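You operate a simulated robot arm through the tools that you are given. There is no shell and no other tool. Be economical: measure what you need, move in short steps, check, and stop when the job is done.

Carry out the task below with a simulated two-armed robot. There is one attempt and no reset: what you move stays moved.

## Task
Take the small purple-cap bottle and put it on the dark grey mat. Fetch the tall orange-cap bottle and stand it on the top of the window bench. Take the sea bottle and leave it in the yellow tray. Stack the small white carton that says "covers" from the top of the far bench on top of the small white carton that says "clamps". Take the purple tray and put it on the top shelf of the trolley. Open the caps drawer, take the trial cap on the top of the far bench and put it away in the trial section of the caps drawer and shut the drawer again. Stack the bottle marked "blank" from the top of the far bench on top of the bottle that says "blue". Put one of the small bottles from the top of the far bench on the top of the window bench. Put the bottle that says "rinse" from the top of the wall bench on the right end of the wash bench and the bottle labelled "lake" on the far corner of the island. Open the right bench door. The order is free. Set down upright: small purple-cap bottle, tall orange-cap bottle, small bottle, bottle.

The check looks at the end state, three seconds after you hand in, the way a careful person would. Anything else that was tipped, shoved, dropped, spilled or broken makes it a failure. Lids that push on must go on centred and level and be pressed home; caps that screw on are set level and turned clockwise until they are tight.

## Robot
Two 7-joint arms with vacuum grippers on one trunk, on a base that drives. Base frame: it is fixed to the floor where the robot stands at the start and does not move with it; the origin is under the middle of the robot, x ahead of it, y to its left, z up; the surface under the hand at the start is at about z = 850. Units: mm, degrees, N and s.
The left shoulder is at the start at [70, 174, 1104], the right one opposite. With the tool pointing down near the work surface each hand reaches from about 340 to 800 mm from the robot's upright axis, wherever it stands, measured 20 degrees to its own side. Places, roughly: big white-cap bottle, lake bottle, rain bottle [-6750, 2000, 1000]; caps drawer [-4400, 1500, 700]; dark grey mat [-3300, -300, 900]; far corner of the island [-3400, -100, 800]; purple tray (16x10x4 cm) [800, 1700, 900]; right bench door [-6400, 2300, 500]; right end of the wash bench [-6700, 200, 800]; sea bottle [750, 250, 1000]; small blue dye bottle, small green dye bottle, sma [750, 2500, 1000]; small bottle [750, 2250, 1000]; small purple-cap bottle [500, 0, 1000]; small white carton [750, 1000, 1000]; tall orange-cap bottle [750, 0, 1000]; top of the window bench [-1300, 3800, 800]; top shelf of the trolley [-2300, -1400, 800]; trial cap [750, 2000, 750]; trial section of the caps drawer [-4400, 1600, 700]; yellow tray (22x16x4 cm) [800, 500, 900]. Payload 3.5 kg a hand.
Tool frame (each hand has its own): the origin (TCP) lies in the middle of the cups' lips, and z points out of the cups. The gripper has 2 cups of 32 mm across, covering 32 by 80 mm (tool x, y); the bellows give 10 mm. With the vacuum on, a cup seals on a smooth face that it is pressed against (1 to 4 N); it does not hold porous or soft things. The pull reaches 76 N.
Orientation is that of the tool frame in the base frame, as a unit quaternion [w, x, y, z]. With the cups facing straight down, the tool's x points along the base's -x, its y along +y and its z along -z.

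## Interface
- The arms move only by the tool drive_tool. It takes "left_deltas", "right_deltas" or both (then of equal length, played together; a hand with none holds still); each is a list of rows, each a list of 6 numbers: the shift along the tool's x, y, z in units of 40 mm (1.0 is 40 mm), then the turn, a rotation vector about the tool's x, y, z in units of 8 degrees (1.0 is 8 degrees). In form: [[x, y, z, wx, wy, wz], ...]. A call has 1 to 12 rows; each row shifts and turns the commanded pose from where the row before left it, along the tool's axes as they then stand. "left_suction" and "right_suction" are, for a hand that has rows, the vacuum: 1 switches it on, 0 off, set as the call begins (left out, the last holds). A call with a number of a shift or a turn outside -1 to 1 is refused whole. Rows are played at 5 a second. More than 50 mm and 8.6 degrees between two rows, or a gripper value outside its range, and nothing of the call is played. Where a pose cannot be reached the arm comes as near as it can. A force on the tool above 40 N (or 10 N above the force at the start of the call, whichever is more), or a blocked arm, ends the call early, and 0.2 s more pass. The pull builds up within a second once a cup has sealed. Time passes only in rows, and 0.2 s behind the last, so rows that do not move give it time. It gives the time, the measured TCP pose, the force on the tool (base axes) and the pull of the vacuum at its end, in the units of the frame above (readings bear some noise), with the torque about the TCP (base axes, N m) and any sound that the robot's microphone picked up.
- Cameras (640 x 400 px; columns grow to the right, rows downward): "scene" is now at [128.4, 39.7, 1423.2]; the picture's right is [0.45, -0.89, 0.00], its down [-0.52, -0.26, -0.81] and it looks along [0.73, 0.37, -0.58] (base axes); focal length 278 px, centre (320, 200). "left" rides on the left gripper at [74, -19, -110] in its tool frame; the picture's right is [0.25, 0.97, 0.00], its down [-0.77, 0.20, -0.60] and it looks along [-0.58, 0.15, 0.80] (tool axes); focal length 218 px, centre (320, 200). "right" rides on the right gripper at [74, 19, -110] in its tool frame; the picture's right is [-0.25, 0.97, 0.00], its down [-0.77, -0.20, -0.60] and it looks along [-0.58, -0.15, 0.80] (tool axes); focal length 218 px, centre (320, 200). There is no depth. A picture from a camera that has moved, and an enlarged one, comes with that camera's place and axes in the base frame and with its lens.
- grab_frame(camera): a new picture of that camera. No time passes.
- lift_body(by): slides the trunk up (or, below 0, down) by that many mm; the arms and the scene camera ride with it, the base frame stays. It gives what a move gives, with no picture.
- steer(legs): drives the robot by 1 to 6 legs, each [ahead, turn to the left] in mm and degrees, along the robot's own axes; the way and the turn of a leg run together, so that a leg with both is an arc; at most 1500 mm and 180 degrees a leg. The arms and the cameras ride along, it lands a little off, and it stops where it bumps. It gives what a move gives.
- head_to(pan, tilt): turns the head with the scene camera to pan (to the left, within 86 degrees either way) and tilt (down, from -29 to 69), counted from straight ahead of the robot. It gives what a move gives.
- enlarge(camera, box): a new picture of the part [left, top, right, bottom] of that camera's present view, enlarged. No time passes.
- close_job(): hands the job in; it is judged then, once.

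Go step by step. Nothing tells you exact positions but the pictures and the camera data: compare them with the known pose of the tool, close in by small moves and look again before you grip or let go. The budget is 556 turns and 364 pictures, counting those below and the enlarged ones. Unless the task says otherwise, let go and move clear before handing in.

The tools are called after ">>>" by a JSON object that holds its "api" and its "payload". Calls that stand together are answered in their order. drive_tool: Moves the arms, as the interface text tells. Its arguments: {"type":"object","properties":{"left_deltas":{"type":"array","items":{"type":"array","items":{"type":"number"}}},"left_suction":{"type":"number"},"right_deltas":{"type":"array","items":{"type":"array","items":{"type":"number"}}},"right_suction":{"type":"number"}},"required":[]} The other tools are called the same way: lift_body (by) slides the trunk up or down; steer (legs) drives the base; head_to (pan, tilt) turns the head that bears the scene camera; grab_frame (camera) takes a picture; enlarge (camera, box) takes an enlarged picture of a part of a camera's view; close_job () hands the job in.

At the start:

```text
clock: 0.0
left_ee_pos: [365.5, 472.6, 1116.4]
left_ee_rot: [0.0, 0.0, 1.0, 0.0]
left_contact_force: [-0.4, 0.0, 0.6]
left_wrist_torque: [0.0, -0.01, -0.02]
left_pull: 0.2
right_ee_pos: [513.2, 9.1, 1113.1]
right_ee_rot: [0.001, 0.0, 1.0, 0.001]
right_contact_force: [-0.1, 0.4, -0.1]
right_wrist_torque: [0.03, 0.0, 0.01]
right_pull: 0.1
trunk travel left (down, up): [-600.0, 240.0]
robot x, y, heading: [-0.1, 0.5, 0.2]
head pan, tilt: [26.9, 35.6]
```

scene: 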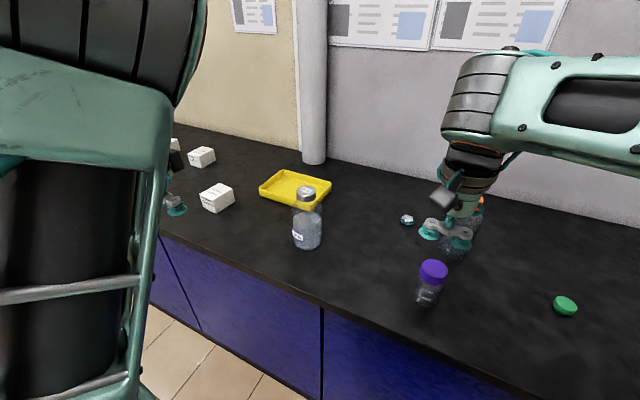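
right: 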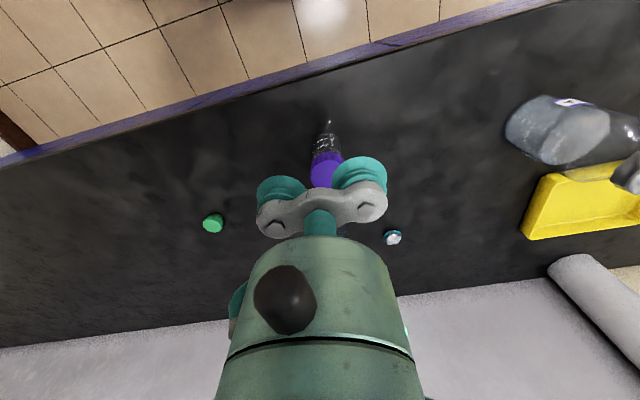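
left: 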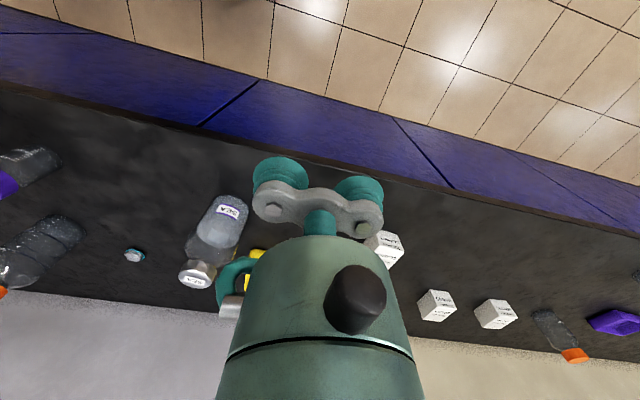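

I see the far bench with the purple-cap bottle near [590, 0], the sea bottle, yellow tray and cartons. First I look around to learn the room before I move.

>>> {"api": "head_to", "payload": {"pan": 80, "tilt": 15}}

>>> {"api": "grab_frame", "payload": {"camera": "scene"}}

>>> {"api": "head_to", "payload": {"pan": -10, "tilt": 45}}

>>> {"api": "grab_frame", "payload": {"camera": "scene"}}

```text
clock: 1.2
left_ee_pos: [365.8, 471.8, 1116.0]
left_ee_rot: [0.0, 0.0, 1.0, 0.001]
left_contact_force: [0.1, 1.0, 0.0]
left_wrist_torque: [0.0, -0.01, -0.01]
left_pull: 0.0
right_ee_pos: [513.0, 9.4, 1111.1]
right_ee_rot: [0.0, 0.0, 1.0, 0.0]
right_contact_force: [-0.3, -0.3, 0.5]
right_wrist_torque: [0.0, 0.02, -0.02]
right_pull: 0.1
trunk travel left (down, up): [-600.0, 240.0]
robot x, y, heading: [0.5, -0.5, 0.0]
head pan, tilt: [80.0, 15.0]
```

```text
360 pictures are left
camera scene: at [66.5, 92.1, 1456.0], right [0.98, -0.17, 0.0], down [-0.05, -0.26, -0.97], along [0.17, 0.95, -0.26], focal length 278 px, centre (320, 200)
```

scene: 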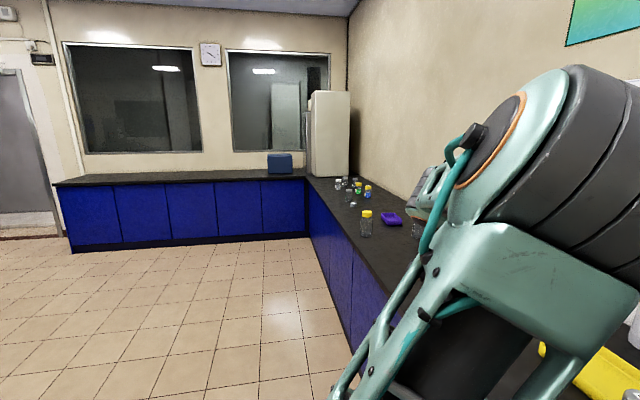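

```text
clock: 2.9
left_ee_pos: [365.4, 470.8, 1116.0]
left_ee_rot: [0.0, 0.0, 1.0, 0.0]
left_contact_force: [0.4, -0.3, 0.4]
left_wrist_torque: [0.02, 0.0, 0.0]
left_pull: 0.1
right_ee_pos: [512.8, 8.2, 1112.2]
right_ee_rot: [0.0, 0.0, 1.0, 0.0]
right_contact_force: [0.6, 1.0, -0.2]
right_wrist_torque: [0.0, -0.04, -0.01]
right_pull: 0.0
trunk travel left (down, up): [-600.0, 240.0]
robot x, y, heading: [-1.6, -2.6, 0.1]
head pan, tilt: [-10.0, 45.0]
```

```text
359 pictures are left
camera scene: at [130.3, -14.0, 1409.3], right [-0.17, -0.98, 0.0], down [-0.7, 0.12, -0.71], along [0.7, -0.12, -0.71], focal length 278 px, centre (320, 200)
```

scene: 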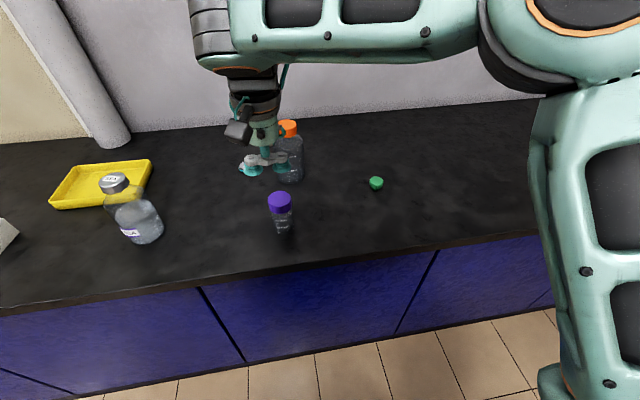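

The room is mapped roughly: the window bench runs along y≈3500+, with bottles further along the far bench. I bring the left hand near the sea bottle and the right hand near the purple-cap bottle to look with the wrist cameras.

>>> {"api": "drive_tool", "payload": {"left_deltas": [[-0.91, -0.21, 0, 0, 0, 0], [-0.91, -0.21, 0, 0, 0, 0], [-0.91, -0.21, 0, 0, 0, 0], [-0.91, -0.21, 0, 0, 0, 0], [-0.91, -0.21, 0, 0, 0, 0], [-0.91, -0.21, 0, 0, 0, 0], [-0.91, -0.21, 0, 0, 0, 0]], "right_deltas": [[-0.31, -0.246, 0, 0, 0, 0], [-0.31, -0.246, 0, 0, 0, 0], [-0.31, -0.246, 0, 0, 0, 0], [-0.31, -0.246, 0, 0, 0, 0], [-0.31, -0.246, 0, 0, 0, 0], [-0.31, -0.246, 0, 0, 0, 0], [-0.31, -0.246, 0, 0, 0, 0]]}}

>>> {"api": "grab_frame", "payload": {"camera": "left"}}

>>> {"api": "grab_frame", "payload": {"camera": "right"}}

```text
clock: 4.5
left_ee_pos: [623.3, 413.2, 1114.4]
left_ee_rot: [-0.001, 0.001, 1.0, -0.001]
left_contact_force: [0.4, -0.5, 0.7]
left_wrist_torque: [-0.02, 0.03, 0.0]
left_pull: 0.0
right_ee_pos: [602.0, -59.1, 1111.1]
right_ee_rot: [-0.001, 0.0, 1.0, -0.001]
right_contact_force: [0.1, 0.6, -0.6]
right_wrist_torque: [-0.01, -0.01, -0.03]
right_pull: 0.1
trunk travel left (down, up): [-600.0, 240.0]
robot x, y, heading: [3.7, 1.1, -0.2]
head pan, tilt: [-10.0, 45.0]
```

```text
358 pictures are left
camera left: at [550.0, 394.6, 1224.1], right [-0.25, 0.97, 0.0], down [0.77, 0.2, 0.6], along [0.58, 0.15, -0.8], focal length 218 px, centre (320, 200)
```

left: 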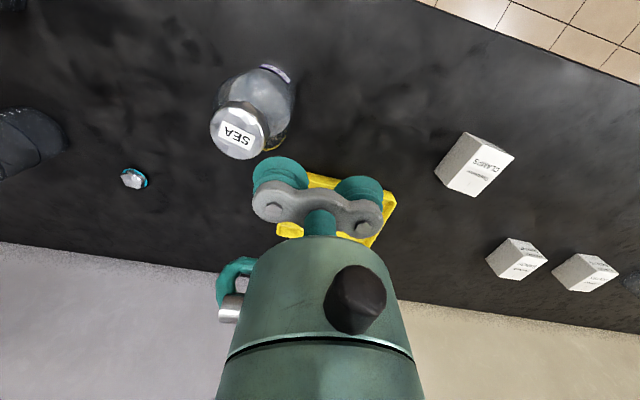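

```text
357 pictures are left
camera right: at [528.6, -39.7, 1220.6], right [0.25, 0.97, 0.0], down [0.77, -0.2, 0.6], along [0.58, -0.15, -0.8], focal length 218 px, centre (320, 200)
```

right: 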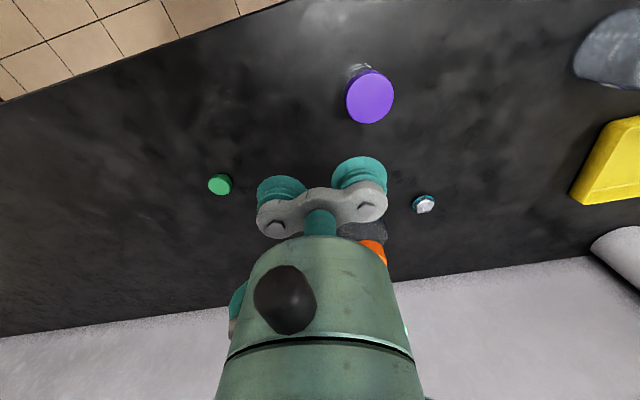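

I take the purple cap at about [593, -2, 968] and the sea cap at [642, 336, 1014]. I align one cup of each hand above its cap and come down close.

>>> {"api": "drive_tool", "payload": {"left_deltas": [[-0.23, -0.665, 0, 0, 0, 0], [-0.23, -0.665, 0, 0, 0, 0], [0, 0, 1, 0, 0, 0], [0, 0, 1, 0, 0, 0], [0, 0, 0.3, 0, 0, 0]], "right_deltas": [[0.225, 0.83, 0, 0, 0, 0], [0, 0, 1, 0, 0, 0], [0, 0, 1, 0, 0, 0], [0, 0, 0.8, 0, 0, 0], [0, 0, 0.4, 0, 0, 0]]}}

>>> {"api": "grab_frame", "payload": {"camera": "left"}}

>>> {"api": "grab_frame", "payload": {"camera": "right"}}

```text
clock: 5.7
left_ee_pos: [638.9, 359.1, 1024.8]
left_ee_rot: [0.0, 0.0, 1.0, 0.001]
left_contact_force: [1.2, 0.9, 2.6]
left_wrist_torque: [-0.05, 0.03, 0.01]
left_pull: 0.0
right_ee_pos: [590.3, -26.9, 983.4]
right_ee_rot: [0.0, 0.0, 1.0, 0.0]
right_contact_force: [0.9, -1.0, -0.6]
right_wrist_torque: [-0.02, 0.04, 0.0]
right_pull: 0.1
trunk travel left (down, up): [-600.0, 240.0]
robot x, y, heading: [-1.4, -3.9, 0.0]
head pan, tilt: [-10.0, 45.0]
```

```text
356 pictures are left
camera left: at [565.4, 339.3, 1133.7], right [-0.25, 0.97, 0.0], down [0.77, 0.2, 0.61], along [0.59, 0.15, -0.8], focal length 218 px, centre (320, 200)
```

left: 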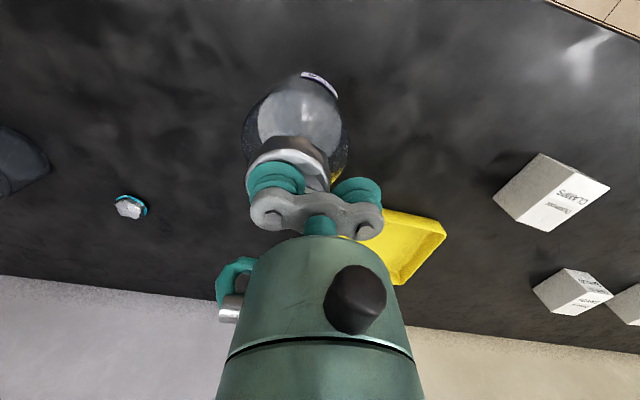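

```text
355 pictures are left
camera right: at [516.4, -6.8, 1093.9], right [0.25, 0.97, 0.0], down [0.77, -0.2, 0.6], along [0.58, -0.15, -0.8], focal length 218 px, centre (320, 200)
```

right: 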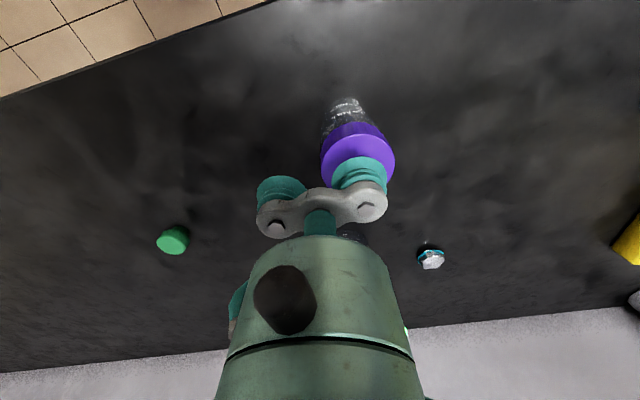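

Right cup is centred over the purple cap; left cup is a few mm off to one side of the sea cap. I correct the left, then press both gently with the vacuum on.

>>> {"api": "drive_tool", "payload": {"left_deltas": [[0, 0, -0.3, 0, 0, 0], [-0.07, 0.15, 0, 0, 0, 0], [0, 0, 0.3, 0, 0, 0], [0, 0, 0.1, 0, 0, 0], [0, 0, 0.1, 0, 0, 0], [0, 0, 0, 0, 0, 0], [0, 0, 0, 0, 0, 0]], "right_deltas": [[-0.05, 0, 0.2, 0, 0, 0], [0, 0, 0.1, 0, 0, 0], [0, 0, 0.1, 0, 0, 0], [0, 0, 0.05, 0, 0, 0], [0, 0, 0, 0, 0, 0], [0, 0, 0, 0, 0, 0], [0, 0, 0, 0, 0, 0]], "left_suction": 1, "right_suction": 1}}

```text
clock: 7.3
left_ee_pos: [639.1, 364.5, 1019.1]
left_ee_rot: [0.001, 0.0, 1.0, 0.002]
left_contact_force: [7.0, 7.3, 31.3]
left_wrist_torque: [-1.3, -0.06, 0.11]
left_pull: 38.2
right_ee_pos: [590.7, -25.8, 967.8]
right_ee_rot: [0.001, 0.0, 1.0, 0.001]
right_contact_force: [-1.0, 0.7, 0.0]
right_wrist_torque: [-0.01, 0.0, -0.01]
right_pull: 0.0
trunk travel left (down, up): [-600.0, 240.0]
robot x, y, heading: [-2.7, -2.7, -0.1]
head pan, tilt: [-10.0, 45.0]
```

Left has sealed (pull 38) but presses too hard, so I ease it up a little; the right needs to go lower.

>>> {"api": "drive_tool", "payload": {"left_deltas": [[0, 0, -0.1, 0, 0, 0], [0, 0, -0.05, 0, 0, 0], [0, 0, 0, 0, 0, 0], [0, 0, 0, 0, 0, 0]], "right_deltas": [[0, 0, 0.1, 0, 0, 0], [0, 0, 0.08, 0, 0, 0], [0, 0, 0, 0, 0, 0], [0, 0, 0, 0, 0, 0]]}}

```text
clock: 8.3
left_ee_pos: [642.0, 365.8, 1020.7]
left_ee_rot: [-0.001, 0.001, 1.0, -0.001]
left_contact_force: [0.8, 1.2, -7.7]
left_wrist_torque: [-0.66, -0.03, -0.03]
left_pull: 38.2
right_ee_pos: [592.6, -26.5, 958.8]
right_ee_rot: [0.0, 0.0, 1.0, 0.0]
right_contact_force: [-0.8, 0.6, -0.2]
right_wrist_torque: [0.01, -0.01, -0.03]
right_pull: 0.0
trunk travel left (down, up): [-600.0, 240.0]
robot x, y, heading: [-4.3, 0.8, -0.0]
head pan, tilt: [-10.0, 45.0]
```

>>> {"api": "drive_tool", "payload": {"left_deltas": [[0, 0, -0.2, 0, 0, 0], [0, 0, -0.3, 0, 0, 0], [0, 0, -0.5, 0, 0, 0], [0, 0, -0.5, 0, 0, 0], [0, 0, 0, 0, 0, 0]], "right_deltas": [[0, 0, 0.07, 0, 0, 0], [0, 0, 0.07, 0, 0, 0], [0, 0, 0.07, 0, 0, 0], [0, 0, 0, 0, 0, 0], [0, 0, 0, 0, 0, 0]]}}

>>> {"api": "grab_frame", "payload": {"camera": "right"}}

>>> {"api": "grab_frame", "payload": {"camera": "scene"}}

```text
clock: 9.5
left_ee_pos: [639.9, 367.0, 1084.2]
left_ee_rot: [0.001, 0.0, 1.0, 0.0]
left_contact_force: [-0.7, 1.0, -7.3]
left_wrist_torque: [-0.61, -0.04, -0.02]
left_pull: 37.9
right_ee_pos: [592.9, -26.2, 953.3]
right_ee_rot: [0.002, 0.001, 1.0, 0.0]
right_contact_force: [3.7, -1.3, 24.6]
right_wrist_torque: [1.24, -0.08, -0.05]
right_pull: 37.5
trunk travel left (down, up): [-600.0, 240.0]
robot x, y, heading: [2.5, -1.5, -0.0]
head pan, tilt: [-10.0, 45.0]
```

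```text
354 pictures are left
camera right: at [517.9, -6.3, 1061.5], right [0.25, 0.97, 0.0], down [0.77, -0.2, 0.61], along [0.59, -0.15, -0.79], focal length 218 px, centre (320, 200)
```

right: 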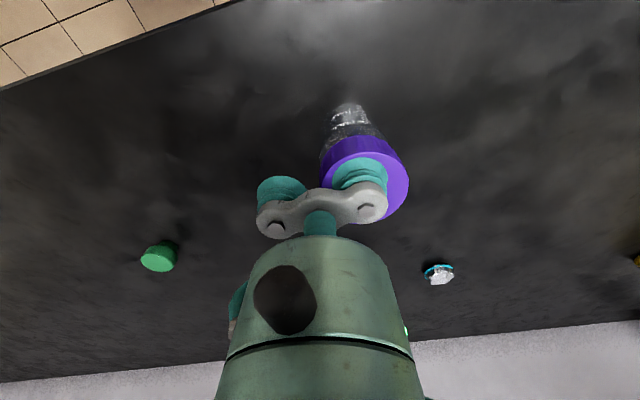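

```text
353 pictures are left
camera scene: at [128.4, -13.8, 1409.7], right [-0.17, -0.98, 0.0], down [-0.7, 0.12, -0.71], along [0.7, -0.12, -0.71], focal length 278 px, centre (320, 200)
```

scene: 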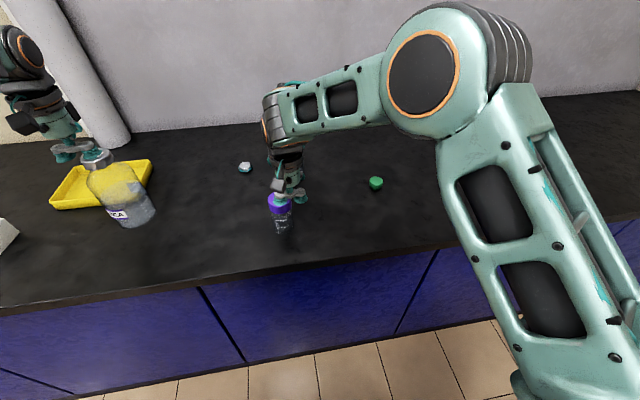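

Both bottles are sealed. I lift the right hand with the purple-cap bottle clear and pull it back, then drive a little closer to the bench.

>>> {"api": "drive_tool", "payload": {"right_deltas": [[0, 0, -0.3, 0, 0, 0], [0, 0, -0.6, 0, 0, 0], [0, 0, -1, 0, 0, 0], [0, 0, -1, 0, 0, 0], [0, 0, -1, 0, 0, 0], [0, 0, -1, 0, 0, 0], [0, 0, -1, 0, 0, 0], [1, -0.7, 0, 0, 0, 0], [1, -0.7, 0, 0, 0, 0], [1, -0.7, 0, 0, 0, 0], [0.8, -0.7, 0, 0, 0, 0], [0, 0, 0, 0, 0, 0]]}}

>>> {"api": "steer", "payload": {"legs": [[130, 0]]}}

>>> {"api": "head_to", "payload": {"pan": 25, "tilt": 45}}

>>> {"api": "grab_frame", "payload": {"camera": "scene"}}

```text
clock: 12.1
left_ee_pos: [643.0, 367.9, 1080.4]
left_ee_rot: [0.0, 0.001, 1.0, 0.0]
left_contact_force: [-0.3, 0.4, -7.4]
left_wrist_torque: [-0.63, -0.03, -0.01]
left_pull: 37.9
right_ee_pos: [441.0, -136.4, 1185.9]
right_ee_rot: [-0.002, 0.0, 1.0, -0.002]
right_contact_force: [0.9, 0.7, -1.1]
right_wrist_torque: [0.86, 0.0, 0.04]
right_pull: 37.8
trunk travel left (down, up): [-600.0, 240.0]
robot x, y, heading: [0.1, 1.3, -0.1]
head pan, tilt: [-10.0, 45.0]
```

```text
clock: 13.0
left_ee_pos: [671.3, 364.9, 1082.8]
left_ee_rot: [-0.001, 0.0, 1.0, 0.0]
left_contact_force: [-0.2, 0.6, -7.8]
left_wrist_torque: [-0.62, -0.05, -0.03]
left_pull: 37.9
right_ee_pos: [471.3, -139.6, 1186.8]
right_ee_rot: [0.001, 0.0, 1.0, 0.0]
right_contact_force: [0.7, -0.4, -1.2]
right_wrist_torque: [0.89, -0.07, 0.08]
right_pull: 38.3
trunk travel left (down, up): [-600.0, 240.0]
robot x, y, heading: [32.0, -1.6, -0.0]
head pan, tilt: [-10.0, 45.0]
stopped in leg 1: the robot was blocked; the commanded pose is now the measured one
```

```text
clock: 14.0
left_ee_pos: [670.3, 366.3, 1082.5]
left_ee_rot: [0.001, 0.0, 1.0, 0.0]
left_contact_force: [0.0, 0.1, -5.7]
left_wrist_torque: [-0.65, -0.02, 0.0]
left_pull: 37.7
right_ee_pos: [471.7, -137.7, 1187.0]
right_ee_rot: [0.001, 0.0, 1.0, -0.001]
right_contact_force: [-0.1, 0.1, -1.3]
right_wrist_torque: [0.86, -0.05, 0.03]
right_pull: 37.4
trunk travel left (down, up): [-600.0, 240.0]
robot x, y, heading: [32.6, 0.2, 0.2]
head pan, tilt: [25.0, 45.0]
```

```text
352 pictures are left
camera scene: at [154.6, 34.3, 1409.3], right [0.42, -0.91, 0.0], down [-0.64, -0.3, -0.71], along [0.64, 0.3, -0.71], focal length 278 px, centre (320, 200)
```

scene: 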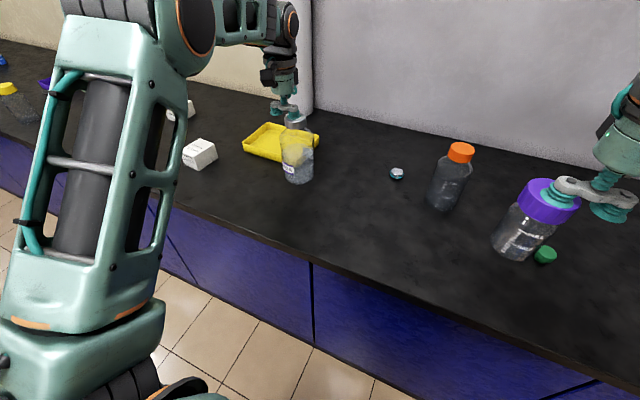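

The base stops at x≈32, so the tray is too far straight ahead. I raise the sea bottle, and drive round to stand with the left shoulder toward the bench near the tray.

>>> {"api": "drive_tool", "payload": {"left_deltas": [[0, 0, -1, 0, 0, 0], [0, 0, -1, 0, 0, 0], [0, 0, -1, 0, 0, 0], [0, 0, -1, 0, 0, 0], [0, 0, -0.5, 0, 0, 0]]}}

>>> {"api": "steer", "payload": {"legs": [[-60, 0], [0, -90], [-600, 0], [0, 30], [90, 0]]}}

>>> {"api": "head_to", "payload": {"pan": 70, "tilt": 45}}

>>> {"api": "grab_frame", "payload": {"camera": "scene"}}

```text
clock: 15.1
left_ee_pos: [676.3, 367.8, 1251.5]
left_ee_rot: [0.009, -0.002, 1.0, 0.001]
left_contact_force: [17.1, 0.0, -46.2]
left_wrist_torque: [-0.16, -1.13, 0.13]
left_pull: 38.2
right_ee_pos: [472.7, -138.1, 1186.4]
right_ee_rot: [-0.001, 0.0, 1.0, 0.0]
right_contact_force: [-0.2, -1.0, -2.1]
right_wrist_torque: [0.87, -0.05, 0.0]
right_pull: 37.6
trunk travel left (down, up): [-600.0, 240.0]
robot x, y, heading: [28.7, 0.3, -0.2]
head pan, tilt: [25.0, 45.0]
stopped in row 5 (left hand): the force on the tool passed its limit at 154 N (the readings are from after the stop); the commanded pose is now the measured one
```

```text
clock: 16.0
left_ee_pos: [656.1, 366.9, 1249.7]
left_ee_rot: [0.007, -0.002, 1.0, 0.001]
left_contact_force: [8.0, 1.1, -21.8]
left_wrist_torque: [-0.55, -0.18, 0.03]
left_pull: 37.7
right_ee_pos: [450.6, -138.2, 1185.5]
right_ee_rot: [-0.001, 0.0, 1.0, -0.001]
right_contact_force: [-0.4, 0.2, -0.6]
right_wrist_torque: [0.9, -0.04, 0.05]
right_pull: 38.6
trunk travel left (down, up): [-600.0, 240.0]
robot x, y, heading: [8.1, 0.4, -0.1]
head pan, tilt: [25.0, 45.0]
stopped in leg 1: the force on the tool passed its limit at 61 N (the readings are from after the stop); the commanded pose is now the measured one
```

```text
clock: 17.1
left_ee_pos: [655.4, 366.7, 1251.2]
left_ee_rot: [0.008, -0.001, 1.0, 0.001]
left_contact_force: [8.4, 0.1, -30.6]
left_wrist_torque: [-0.35, -0.84, 0.11]
left_pull: 37.8
right_ee_pos: [450.8, -139.4, 1186.6]
right_ee_rot: [0.001, 0.0, 1.0, -0.001]
right_contact_force: [-0.1, 0.7, -1.1]
right_wrist_torque: [0.85, -0.03, 0.04]
right_pull: 37.8
trunk travel left (down, up): [-600.0, 240.0]
robot x, y, heading: [7.3, 0.9, -0.2]
head pan, tilt: [70.0, 45.0]
```

```text
351 pictures are left
camera scene: at [88.0, 76.8, 1409.2], right [0.94, -0.34, 0.0], down [-0.24, -0.66, -0.71], along [0.24, 0.66, -0.71], focal length 278 px, centre (320, 200)
```

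scene: 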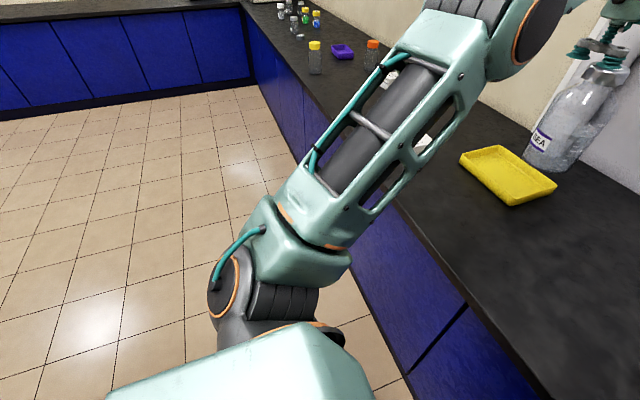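

Something resisted the left hand near z=1250. I look before doing anything else.

>>> {"api": "grab_frame", "payload": {"camera": "left"}}

>>> {"api": "head_to", "payload": {"pan": 40, "tilt": 10}}

>>> {"api": "grab_frame", "payload": {"camera": "scene"}}

```text
350 pictures are left
camera left: at [580.4, 347.1, 1359.3], right [-0.26, 0.97, 0.0], down [0.76, 0.2, 0.62], along [0.6, 0.16, -0.79], focal length 218 px, centre (320, 200)
```

left: 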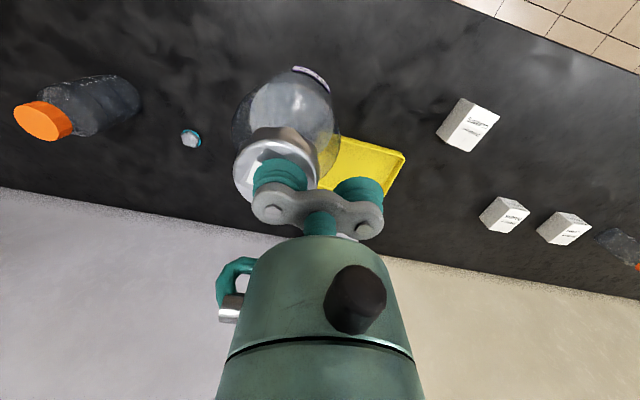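

```text
clock: 18.1
left_ee_pos: [654.8, 366.5, 1250.5]
left_ee_rot: [0.007, -0.002, 1.0, 0.001]
left_contact_force: [9.2, -0.3, -32.1]
left_wrist_torque: [-0.31, -0.91, 0.07]
left_pull: 37.3
right_ee_pos: [450.4, -138.8, 1186.0]
right_ee_rot: [0.0, 0.0, 1.0, 0.001]
right_contact_force: [-0.4, 0.3, -1.2]
right_wrist_torque: [0.9, 0.02, 0.04]
right_pull: 38.2
trunk travel left (down, up): [-600.0, 240.0]
robot x, y, heading: [6.6, -1.2, -0.2]
head pan, tilt: [40.0, 10.0]
```

```text
349 pictures are left
camera scene: at [131.4, 60.1, 1464.0], right [0.64, -0.77, 0.0], down [-0.13, -0.11, -0.98], along [0.75, 0.63, -0.18], focal length 278 px, centre (320, 200)
```

scene: 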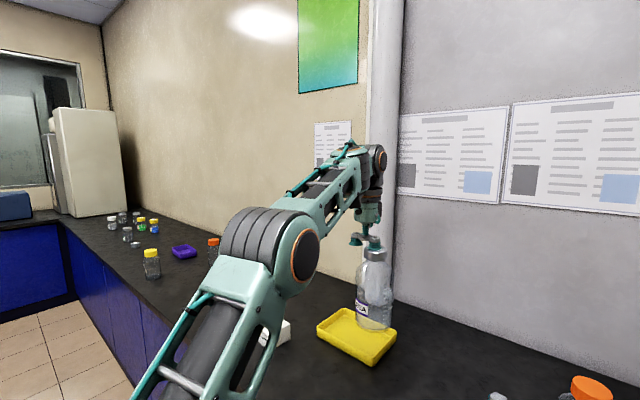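

The raised hand seems to bind against its own forearm. I lower the hand a bit and raise the trunk instead.

>>> {"api": "drive_tool", "payload": {"left_deltas": [[0, 0, 0.5, 0, 0, 0], [0, 0, 1, 0, 0, 0], [0, 0, 0.5, 0, 0, 0]]}}

>>> {"api": "lift_body", "payload": {"by": 120}}

```text
clock: 18.9
left_ee_pos: [657.2, 365.9, 1170.2]
left_ee_rot: [0.008, -0.002, 1.0, 0.001]
left_contact_force: [0.4, -0.5, -6.9]
left_wrist_torque: [-0.66, -0.01, -0.05]
left_pull: 38.3
right_ee_pos: [450.0, -139.1, 1186.5]
right_ee_rot: [-0.001, 0.001, 1.0, 0.0]
right_contact_force: [0.6, 0.1, -0.7]
right_wrist_torque: [0.9, -0.03, 0.02]
right_pull: 37.5
trunk travel left (down, up): [-600.0, 240.0]
robot x, y, heading: [9.0, -1.8, -0.1]
head pan, tilt: [40.0, 10.0]
```

```text
clock: 20.4
left_ee_pos: [657.0, 366.5, 1290.6]
left_ee_rot: [0.007, -0.001, 1.0, 0.0]
left_contact_force: [0.5, -0.3, -6.8]
left_wrist_torque: [-0.66, -0.04, -0.01]
left_pull: 37.6
right_ee_pos: [449.5, -138.6, 1306.4]
right_ee_rot: [0.0, 0.001, 1.0, 0.0]
right_contact_force: [-0.3, -0.7, -0.9]
right_wrist_torque: [0.9, 0.01, 0.03]
right_pull: 37.5
trunk travel left (down, up): [-720.0, 120.0]
robot x, y, heading: [8.0, -0.1, 0.3]
head pan, tilt: [40.0, 10.0]
```

Clear now. I drive round to the tray side.

>>> {"api": "steer", "payload": {"legs": [[-40, 0], [0, -90], [-600, 0], [0, 30], [90, 0]]}}

>>> {"api": "head_to", "payload": {"pan": 75, "tilt": 40}}

>>> {"api": "grab_frame", "payload": {"camera": "scene"}}

```text
clock: 30.2
left_ee_pos: [652.7, 134.2, 1292.6]
left_ee_rot: [0.008, 0.501, 0.865, -0.003]
left_contact_force: [0.2, 1.0, -6.9]
left_wrist_torque: [-0.33, 0.61, -0.02]
left_pull: 37.9
right_ee_pos: [110.5, 64.2, 1307.1]
right_ee_rot: [0.001, 0.503, 0.864, -0.001]
right_contact_force: [0.3, 0.5, -0.3]
right_wrist_torque: [0.38, -0.78, 0.04]
right_pull: 37.8
trunk travel left (down, up): [-720.0, 120.0]
robot x, y, heading: [10.9, 513.8, -60.6]
head pan, tilt: [40.0, 10.0]
```

```text
clock: 31.2
left_ee_pos: [652.6, 133.2, 1291.8]
left_ee_rot: [0.007, 0.502, 0.865, -0.003]
left_contact_force: [0.4, -0.2, -7.1]
left_wrist_torque: [-0.34, 0.61, -0.01]
left_pull: 38.3
right_ee_pos: [111.3, 63.6, 1307.2]
right_ee_rot: [0.001, 0.504, 0.864, 0.0]
right_contact_force: [-0.2, 0.5, -0.4]
right_wrist_torque: [0.42, -0.79, 0.04]
right_pull: 37.6
trunk travel left (down, up): [-720.0, 120.0]
robot x, y, heading: [15.1, 514.0, -60.3]
head pan, tilt: [75.0, 40.0]
```

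```text
348 pictures are left
camera scene: at [122.6, 492.3, 1536.6], right [0.25, -0.97, 0.0], down [-0.62, -0.16, -0.77], along [0.74, 0.19, -0.64], focal length 278 px, centre (320, 200)
```

scene: 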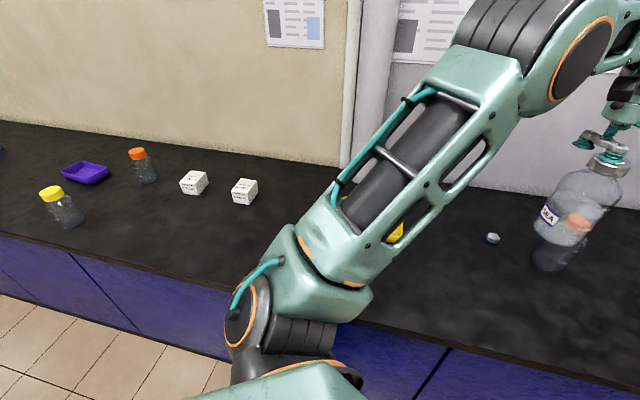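

I turn the hand back to base alignment, then carry the sea bottle toward the tray.

>>> {"api": "drive_tool", "payload": {"left_deltas": [[0, 0, 0, 0, 0, -0.94], [0, 0, 0, 0, 0, -0.94], [0, 0, 0, 0, 0, -0.94], [0, 0, 0, 0, 0, -0.94], [0, 0, 0, 0, 0, -0.94], [0, 0, 0, 0, 0, -0.94], [0, 0, 0, 0, 0, -0.94], [0, 0, 0, 0, 0, -0.94]]}}

>>> {"api": "drive_tool", "payload": {"left_deltas": [[-0.3, 0.95, 0, 0, 0, 0], [-0.3, 0.95, 0, 0, 0, 0], [-0.3, 0.95, 0, 0, 0, 0], [-0.3, 0.95, 0, 0, 0, 0], [-0.3, 0.95, 0, 0, 0, 0], [-0.3, 0.95, 0, 0, 0, 0], [-0.3, 0.95, 0, 0, 0, 0], [-0.3, 0.95, 0, 0, 0, 0], [-0.3, 0.95, 0, 0, 0, 0]]}}

>>> {"api": "grab_frame", "payload": {"camera": "scene"}}

>>> {"api": "grab_frame", "payload": {"camera": "left"}}

```text
clock: 33.0
left_ee_pos: [653.1, 131.9, 1290.5]
left_ee_rot: [0.005, -0.001, 1.0, -0.006]
left_contact_force: [0.6, -1.0, -7.0]
left_wrist_torque: [-0.69, 0.01, -0.02]
left_pull: 37.6
right_ee_pos: [111.8, 61.9, 1306.0]
right_ee_rot: [0.001, 0.503, 0.865, -0.001]
right_contact_force: [0.6, 0.2, -1.9]
right_wrist_torque: [0.37, -0.81, 0.06]
right_pull: 37.8
trunk travel left (down, up): [-720.0, 120.0]
robot x, y, heading: [17.0, 511.5, -60.7]
head pan, tilt: [75.0, 40.0]
```

```text
clock: 35.0
left_ee_pos: [763.5, 477.8, 1286.9]
left_ee_rot: [0.003, 0.0, 1.0, -0.007]
left_contact_force: [-0.3, -0.4, -6.3]
left_wrist_torque: [-0.65, 0.01, 0.0]
left_pull: 37.9
right_ee_pos: [114.0, 65.9, 1307.2]
right_ee_rot: [0.001, 0.503, 0.864, -0.001]
right_contact_force: [-0.6, 0.1, -0.7]
right_wrist_torque: [0.38, -0.8, 0.05]
right_pull: 37.2
trunk travel left (down, up): [-720.0, 120.0]
robot x, y, heading: [15.4, 513.8, -60.5]
head pan, tilt: [75.0, 40.0]
```

```text
347 pictures are left
camera scene: at [124.2, 494.0, 1536.4], right [0.25, -0.97, 0.0], down [-0.62, -0.16, -0.77], along [0.74, 0.19, -0.64], focal length 278 px, centre (320, 200)
```

scene: 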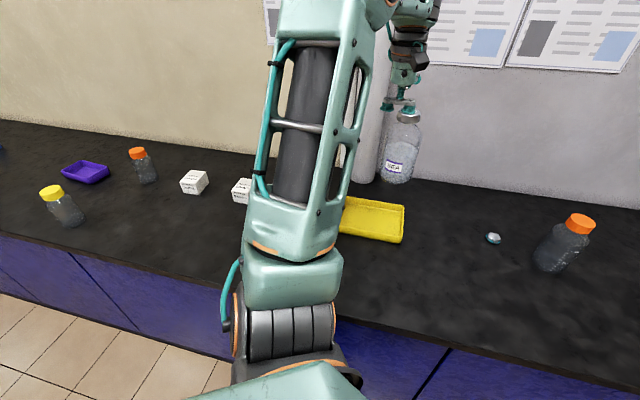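

```text
346 pictures are left
camera left: at [690.0, 459.4, 1396.1], right [-0.25, 0.97, -0.02], down [0.77, 0.21, 0.61], along [0.59, 0.14, -0.79], focal length 218 px, centre (320, 200)
```

left: 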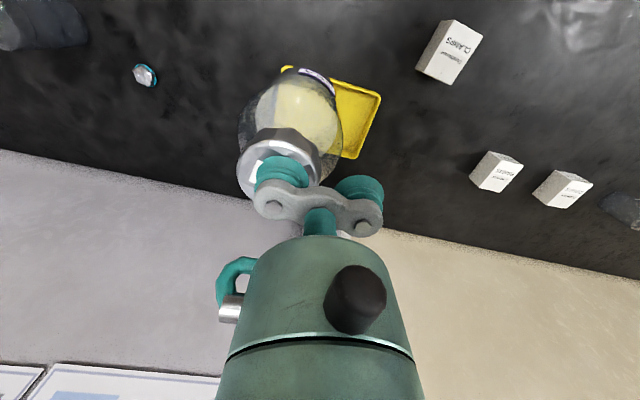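

The tray centre computes to about [834, 497]. I move over it and come down partway.

>>> {"api": "drive_tool", "payload": {"left_deltas": [[-0.86, 0.515, 0, 0, 0, 0], [-0.86, 0.515, 0, 0, 0, 0], [0, 0, 1, 0, 0, 0], [0, 0, 1, 0, 0, 0], [0, 0, 1, 0, 0, 0], [0, 0, 1, 0, 0, 0], [0, 0, 1, 0, 0, 0], [0, 0, 0.5, 0, 0, 0]]}}

>>> {"api": "grab_frame", "payload": {"camera": "scene"}}

>>> {"api": "grab_frame", "payload": {"camera": "left"}}

```text
clock: 36.8
left_ee_pos: [833.6, 513.1, 1065.7]
left_ee_rot: [0.004, 0.0, 1.0, -0.007]
left_contact_force: [1.0, 0.5, -6.9]
left_wrist_torque: [-0.64, 0.04, 0.01]
left_pull: 38.4
right_ee_pos: [112.8, 63.6, 1306.7]
right_ee_rot: [0.0, 0.503, 0.864, 0.0]
right_contact_force: [-0.3, 1.1, -0.7]
right_wrist_torque: [0.4, -0.8, 0.08]
right_pull: 37.6
trunk travel left (down, up): [-720.0, 120.0]
robot x, y, heading: [16.8, 513.0, -60.8]
head pan, tilt: [75.0, 40.0]
```

```text
345 pictures are left
camera scene: at [124.9, 492.5, 1536.4], right [0.25, -0.97, 0.0], down [-0.62, -0.16, -0.76], along [0.74, 0.19, -0.64], focal length 278 px, centre (320, 200)
```

scene: 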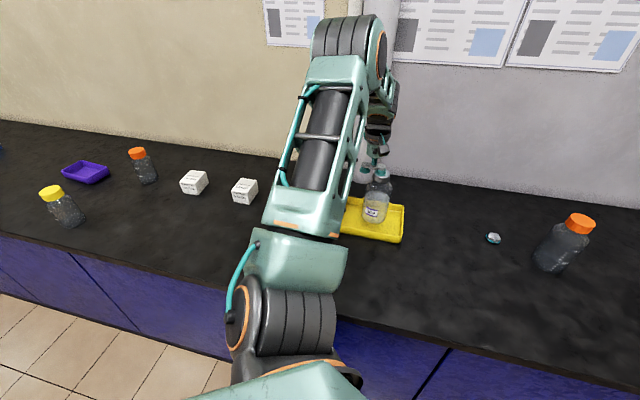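

```text
344 pictures are left
camera left: at [759.5, 495.1, 1174.8], right [-0.25, 0.97, -0.02], down [0.77, 0.21, 0.61], along [0.59, 0.14, -0.79], focal length 218 px, centre (320, 200)
```

left: 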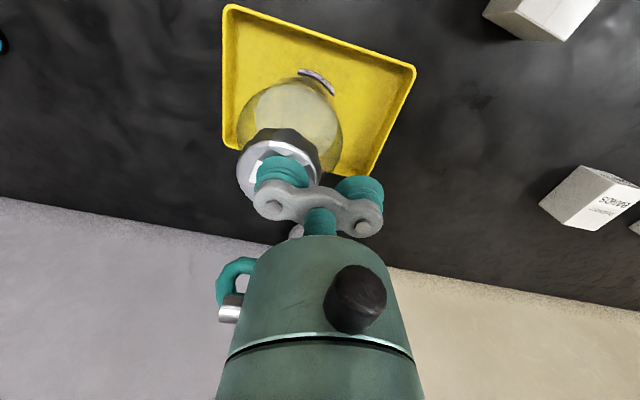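

The bottle is above the tray's middle. I lower it until it touches.

>>> {"api": "drive_tool", "payload": {"left_deltas": [[0, 0, 0.5, 0, 0, 0], [0, 0, 0.3, 0, 0, 0], [0, 0, 0.1, 0, 0, 0], [0, 0, 0.1, 0, 0, 0], [0, 0, 0, 0, 0, 0]]}}

```text
clock: 38.0
left_ee_pos: [831.3, 513.8, 1030.5]
left_ee_rot: [0.007, -0.001, 1.0, -0.007]
left_contact_force: [5.6, 5.7, 27.5]
left_wrist_torque: [-1.27, -0.08, 0.11]
left_pull: 37.8
right_ee_pos: [108.5, 64.9, 1308.4]
right_ee_rot: [0.002, 0.503, 0.864, 0.0]
right_contact_force: [-0.1, -0.6, -1.1]
right_wrist_torque: [0.41, -0.79, 0.05]
right_pull: 38.3
trunk travel left (down, up): [-720.0, 120.0]
robot x, y, heading: [15.9, 517.4, -60.4]
head pan, tilt: [75.0, 40.0]
```

>>> {"api": "drive_tool", "payload": {"left_deltas": [[0, 0, -0.12, 0, 0, 0], [0, 0, 0, 0, 0, 0]]}}

>>> {"api": "drive_tool", "payload": {"left_deltas": [[0, 0, 0, 0, 0, 0], [0, 0, 0, 0, 0, 0], [0, 0, -0.1, 0, 0, 0], [0, 0, -0.2, 0, 0, 0], [0, 0, -1, 0, 0, 0], [0, 0, -1, 0, 0, 0], [0, 0, -1, 0, 0, 0], [0, 0, -1, 0, 0, 0]], "left_suction": 0}}

>>> {"api": "grab_frame", "payload": {"camera": "left"}}

```text
clock: 38.6
left_ee_pos: [831.7, 512.5, 1031.6]
left_ee_rot: [0.002, 0.001, 1.0, -0.008]
left_contact_force: [-0.2, 1.8, 2.3]
left_wrist_torque: [-0.83, -0.04, 0.0]
left_pull: 37.4
right_ee_pos: [110.3, 64.0, 1306.4]
right_ee_rot: [0.0, 0.503, 0.864, 0.0]
right_contact_force: [0.4, 0.4, -0.7]
right_wrist_torque: [0.4, -0.77, 0.03]
right_pull: 37.7
trunk travel left (down, up): [-720.0, 120.0]
robot x, y, heading: [14.9, 515.5, -60.5]
head pan, tilt: [75.0, 40.0]
```

```text
clock: 40.4
left_ee_pos: [831.0, 515.1, 1207.2]
left_ee_rot: [0.005, 0.0, 1.0, -0.006]
left_contact_force: [-1.4, -0.1, -0.7]
left_wrist_torque: [0.02, -0.01, -0.01]
left_pull: 0.0
right_ee_pos: [111.9, 62.5, 1306.6]
right_ee_rot: [0.001, 0.503, 0.864, 0.0]
right_contact_force: [0.4, -0.5, -0.6]
right_wrist_torque: [0.38, -0.76, 0.05]
right_pull: 37.9
trunk travel left (down, up): [-720.0, 120.0]
robot x, y, heading: [16.1, 512.8, -60.4]
head pan, tilt: [75.0, 40.0]
```

```text
343 pictures are left
camera left: at [755.8, 497.4, 1315.7], right [-0.25, 0.97, -0.01], down [0.76, 0.21, 0.61], along [0.59, 0.14, -0.79], focal length 218 px, centre (320, 200)
```

left: 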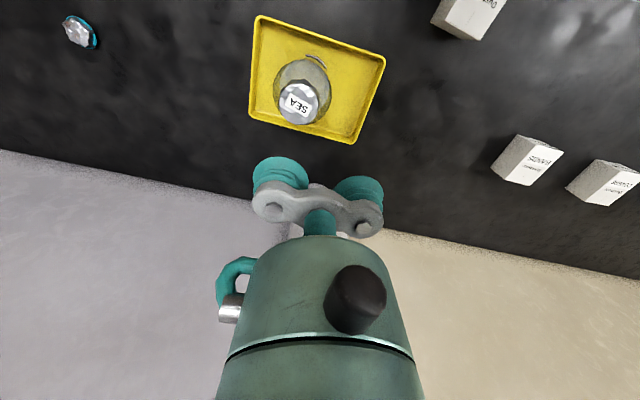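

The sea bottle stands in the tray. Now I read the cartons' labels.

>>> {"api": "enlarge", "payload": {"camera": "left", "box": [420, 0, 640, 220]}}

>>> {"api": "enlarge", "payload": {"camera": "scene", "box": [20, 120, 300, 260]}}

```text
1.82 times, centred on (530, 110) of left
camera zoom: at [755.8, 497.4, 1315.7], right [-0.25, 0.97, -0.01], down [0.76, 0.21, 0.61], along [0.59, 0.14, -0.79], focal length 397 px, centre (-62, 364)
```

zoom: 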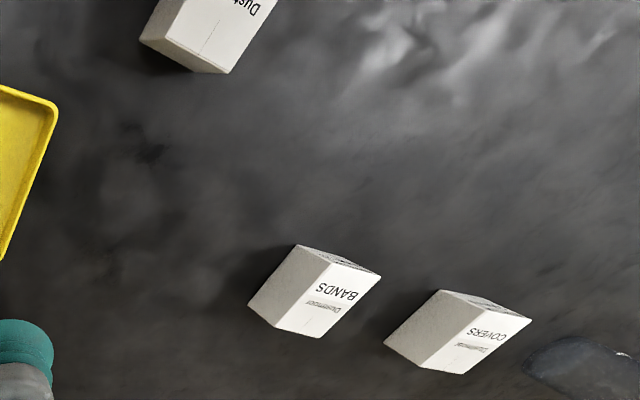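

```text
2.29 times, centred on (160, 190) of scene
camera zoom: at [120.9, 492.2, 1536.6], right [0.25, -0.97, 0.0], down [-0.62, -0.16, -0.77], along [0.74, 0.19, -0.64], focal length 634 px, centre (686, 223)
```

zoom: 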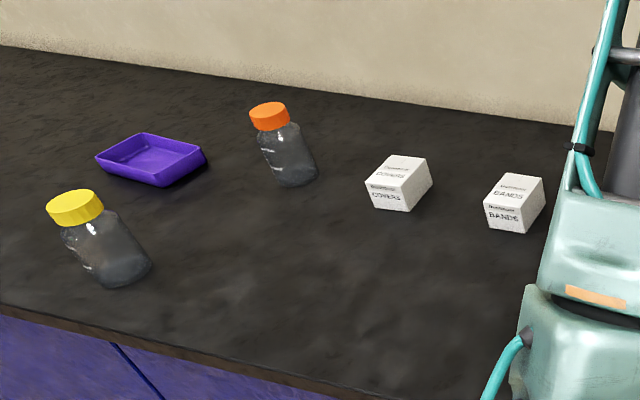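

Covers is the second small carton, near [857, 1205]; clamps is near [666, 700]. I drive along the bench to about y=1050, so that the left arm reaches both.

>>> {"api": "steer", "payload": {"legs": [[-90, 0], [0, -30], [-540, 0], [0, 30], [88, 0]]}}

>>> {"api": "grab_frame", "payload": {"camera": "left"}}

>>> {"api": "head_to", "payload": {"pan": 75, "tilt": 45}}

>>> {"api": "grab_frame", "payload": {"camera": "scene"}}

```text
clock: 47.9
left_ee_pos: [833.0, 1061.0, 1206.0]
left_ee_rot: [0.005, -0.001, 1.0, -0.006]
left_contact_force: [0.1, 0.8, 0.1]
left_wrist_torque: [-0.01, 0.0, -0.01]
left_pull: 0.1
right_ee_pos: [114.8, 606.1, 1307.9]
right_ee_rot: [0.001, 0.501, 0.865, -0.001]
right_contact_force: [0.2, 0.3, -2.1]
right_wrist_torque: [0.44, -0.77, 0.06]
right_pull: 37.9
trunk travel left (down, up): [-720.0, 120.0]
robot x, y, heading: [15.8, 1056.4, -60.1]
head pan, tilt: [75.0, 40.0]
```

```text
340 pictures are left
camera left: at [758.7, 1042.3, 1315.1], right [-0.25, 0.97, -0.02], down [0.76, 0.21, 0.61], along [0.59, 0.14, -0.79], focal length 218 px, centre (320, 200)
```

left: 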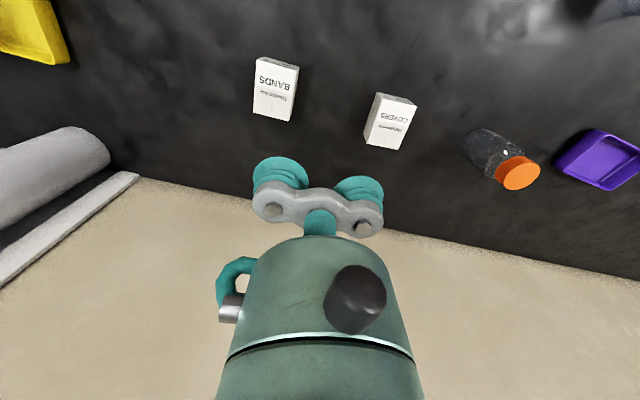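

```text
clock: 48.6
left_ee_pos: [833.1, 1057.6, 1205.2]
left_ee_rot: [0.003, 0.0, 1.0, -0.007]
left_contact_force: [-0.2, -0.2, 0.1]
left_wrist_torque: [0.01, 0.01, 0.0]
left_pull: 0.1
right_ee_pos: [116.5, 604.1, 1306.4]
right_ee_rot: [0.0, 0.501, 0.865, 0.001]
right_contact_force: [0.5, -0.3, -1.5]
right_wrist_torque: [0.41, -0.78, 0.06]
right_pull: 38.4
trunk travel left (down, up): [-720.0, 120.0]
robot x, y, heading: [16.6, 1057.7, -60.3]
head pan, tilt: [75.0, 45.0]
```

```text
339 pictures are left
camera scene: at [122.2, 1031.7, 1529.2], right [0.25, -0.97, 0.0], down [-0.68, -0.18, -0.71], along [0.68, 0.18, -0.71], focal length 278 px, centre (320, 200)
```

scene: 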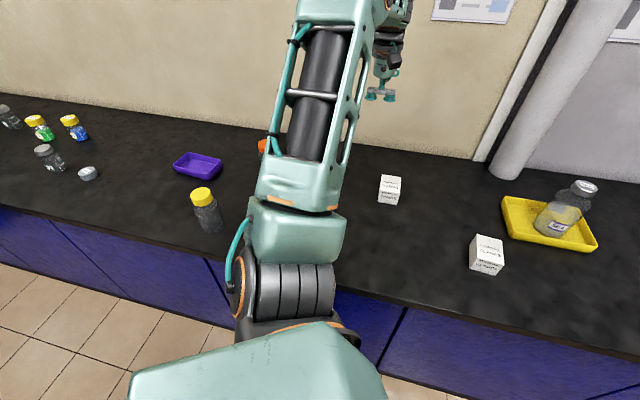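

>>> {"api": "enlarge", "payload": {"camera": "scene", "box": [440, 210, 540, 290]}}

>>> {"api": "enlarge", "payload": {"camera": "left", "box": [230, 30, 450, 180]}}

```text
5.00 times, centred on (490, 250) of scene
camera zoom: at [122.2, 1031.7, 1529.2], right [0.25, -0.97, 0.0], down [-0.68, -0.18, -0.71], along [0.68, 0.18, -0.71], focal length 1388 px, centre (-530, -50)
```

zoom: 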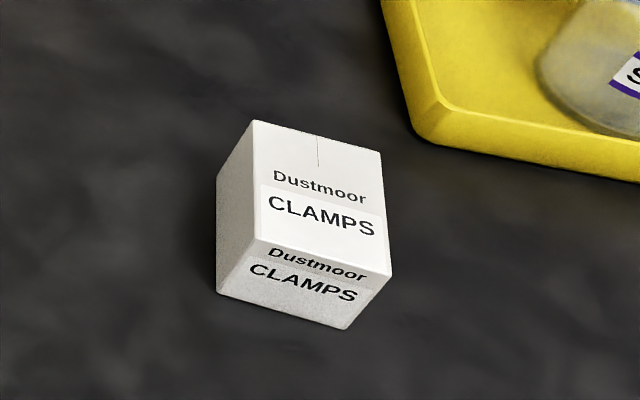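

```text
2.67 times, centred on (340, 105) of left
camera zoom: at [760.4, 1039.7, 1314.0], right [-0.25, 0.97, -0.01], down [0.76, 0.21, 0.61], along [0.59, 0.14, -0.79], focal length 582 px, centre (267, 453)
```

zoom: 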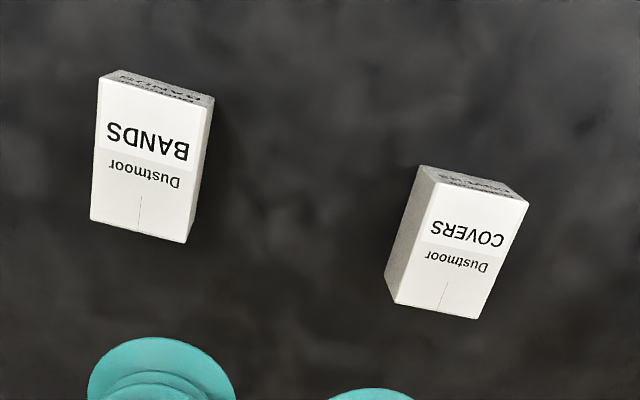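

I compute clamps' top centre [657, 697, 902] (yaw about -5°) and covers' top centre [863, 1199, 902] (yaw about +2°), each about 64x84. I move over covers with one cup at its middle.

>>> {"api": "drive_tool", "payload": {"left_deltas": [[-0.25, 0.95, 0, 0, 0, 0], [-0.25, 0.95, 0, 0, 0, 0], [-0.25, 0.95, 0, 0, 0, 0], [0, 0, 1, 0, 0, 0], [0, 0, 1, 0, 0, 0], [0, 0, 1, 0, 0, 0], [0, 0, 1, 0, 0, 0], [0, 0, 1, 0, 0, 0], [0, 0, 1, 0, 0, 0], [0, 0, 0.7, 0, 0, 0]]}}

>>> {"api": "grab_frame", "payload": {"camera": "left"}}

```text
clock: 50.8
left_ee_pos: [867.3, 1170.0, 934.6]
left_ee_rot: [0.003, -0.001, 1.0, -0.006]
left_contact_force: [0.4, -0.1, -0.6]
left_wrist_torque: [0.01, 0.0, 0.02]
left_pull: 0.2
right_ee_pos: [117.3, 603.2, 1306.6]
right_ee_rot: [0.0, 0.502, 0.865, 0.0]
right_contact_force: [-0.7, 0.0, -0.9]
right_wrist_torque: [0.39, -0.78, 0.02]
right_pull: 37.7
trunk travel left (down, up): [-720.0, 120.0]
robot x, y, heading: [16.0, 1057.3, -60.4]
head pan, tilt: [75.0, 45.0]
```

```text
336 pictures are left
camera left: at [793.2, 1151.6, 1044.7], right [-0.25, 0.97, -0.01], down [0.77, 0.21, 0.61], along [0.59, 0.14, -0.79], focal length 218 px, centre (320, 200)
```

left: 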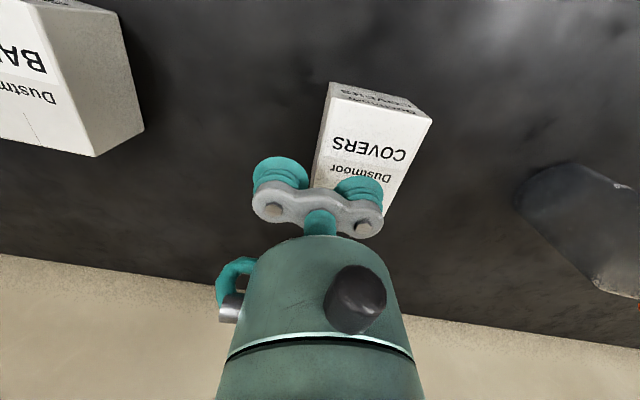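

Aligned. I press down gently with vacuum.

>>> {"api": "drive_tool", "payload": {"left_deltas": [[0.07, 0.03, 0.4, 0, 0, 0], [0, 0, 0.25, 0, 0, 0], [0, 0, 0.08, 0, 0, 0], [0, 0, 0.05, 0, 0, 0], [0, 0, 0.05, 0, 0, 0], [0, 0, 0, 0, 0, 0], [0, 0, 0, 0, 0, 0]], "left_suction": 1}}

```text
clock: 52.4
left_ee_pos: [864.3, 1167.8, 904.9]
left_ee_rot: [0.006, -0.001, 1.0, -0.006]
left_contact_force: [7.0, -1.3, 16.5]
left_wrist_torque: [1.14, 0.27, -0.12]
left_pull: 37.8
right_ee_pos: [113.1, 603.4, 1306.1]
right_ee_rot: [0.0, 0.502, 0.865, 0.0]
right_contact_force: [0.5, 0.3, -0.8]
right_wrist_torque: [0.4, -0.78, 0.02]
right_pull: 37.9
trunk travel left (down, up): [-720.0, 120.0]
robot x, y, heading: [21.1, 1055.4, -60.3]
head pan, tilt: [75.0, 45.0]
```

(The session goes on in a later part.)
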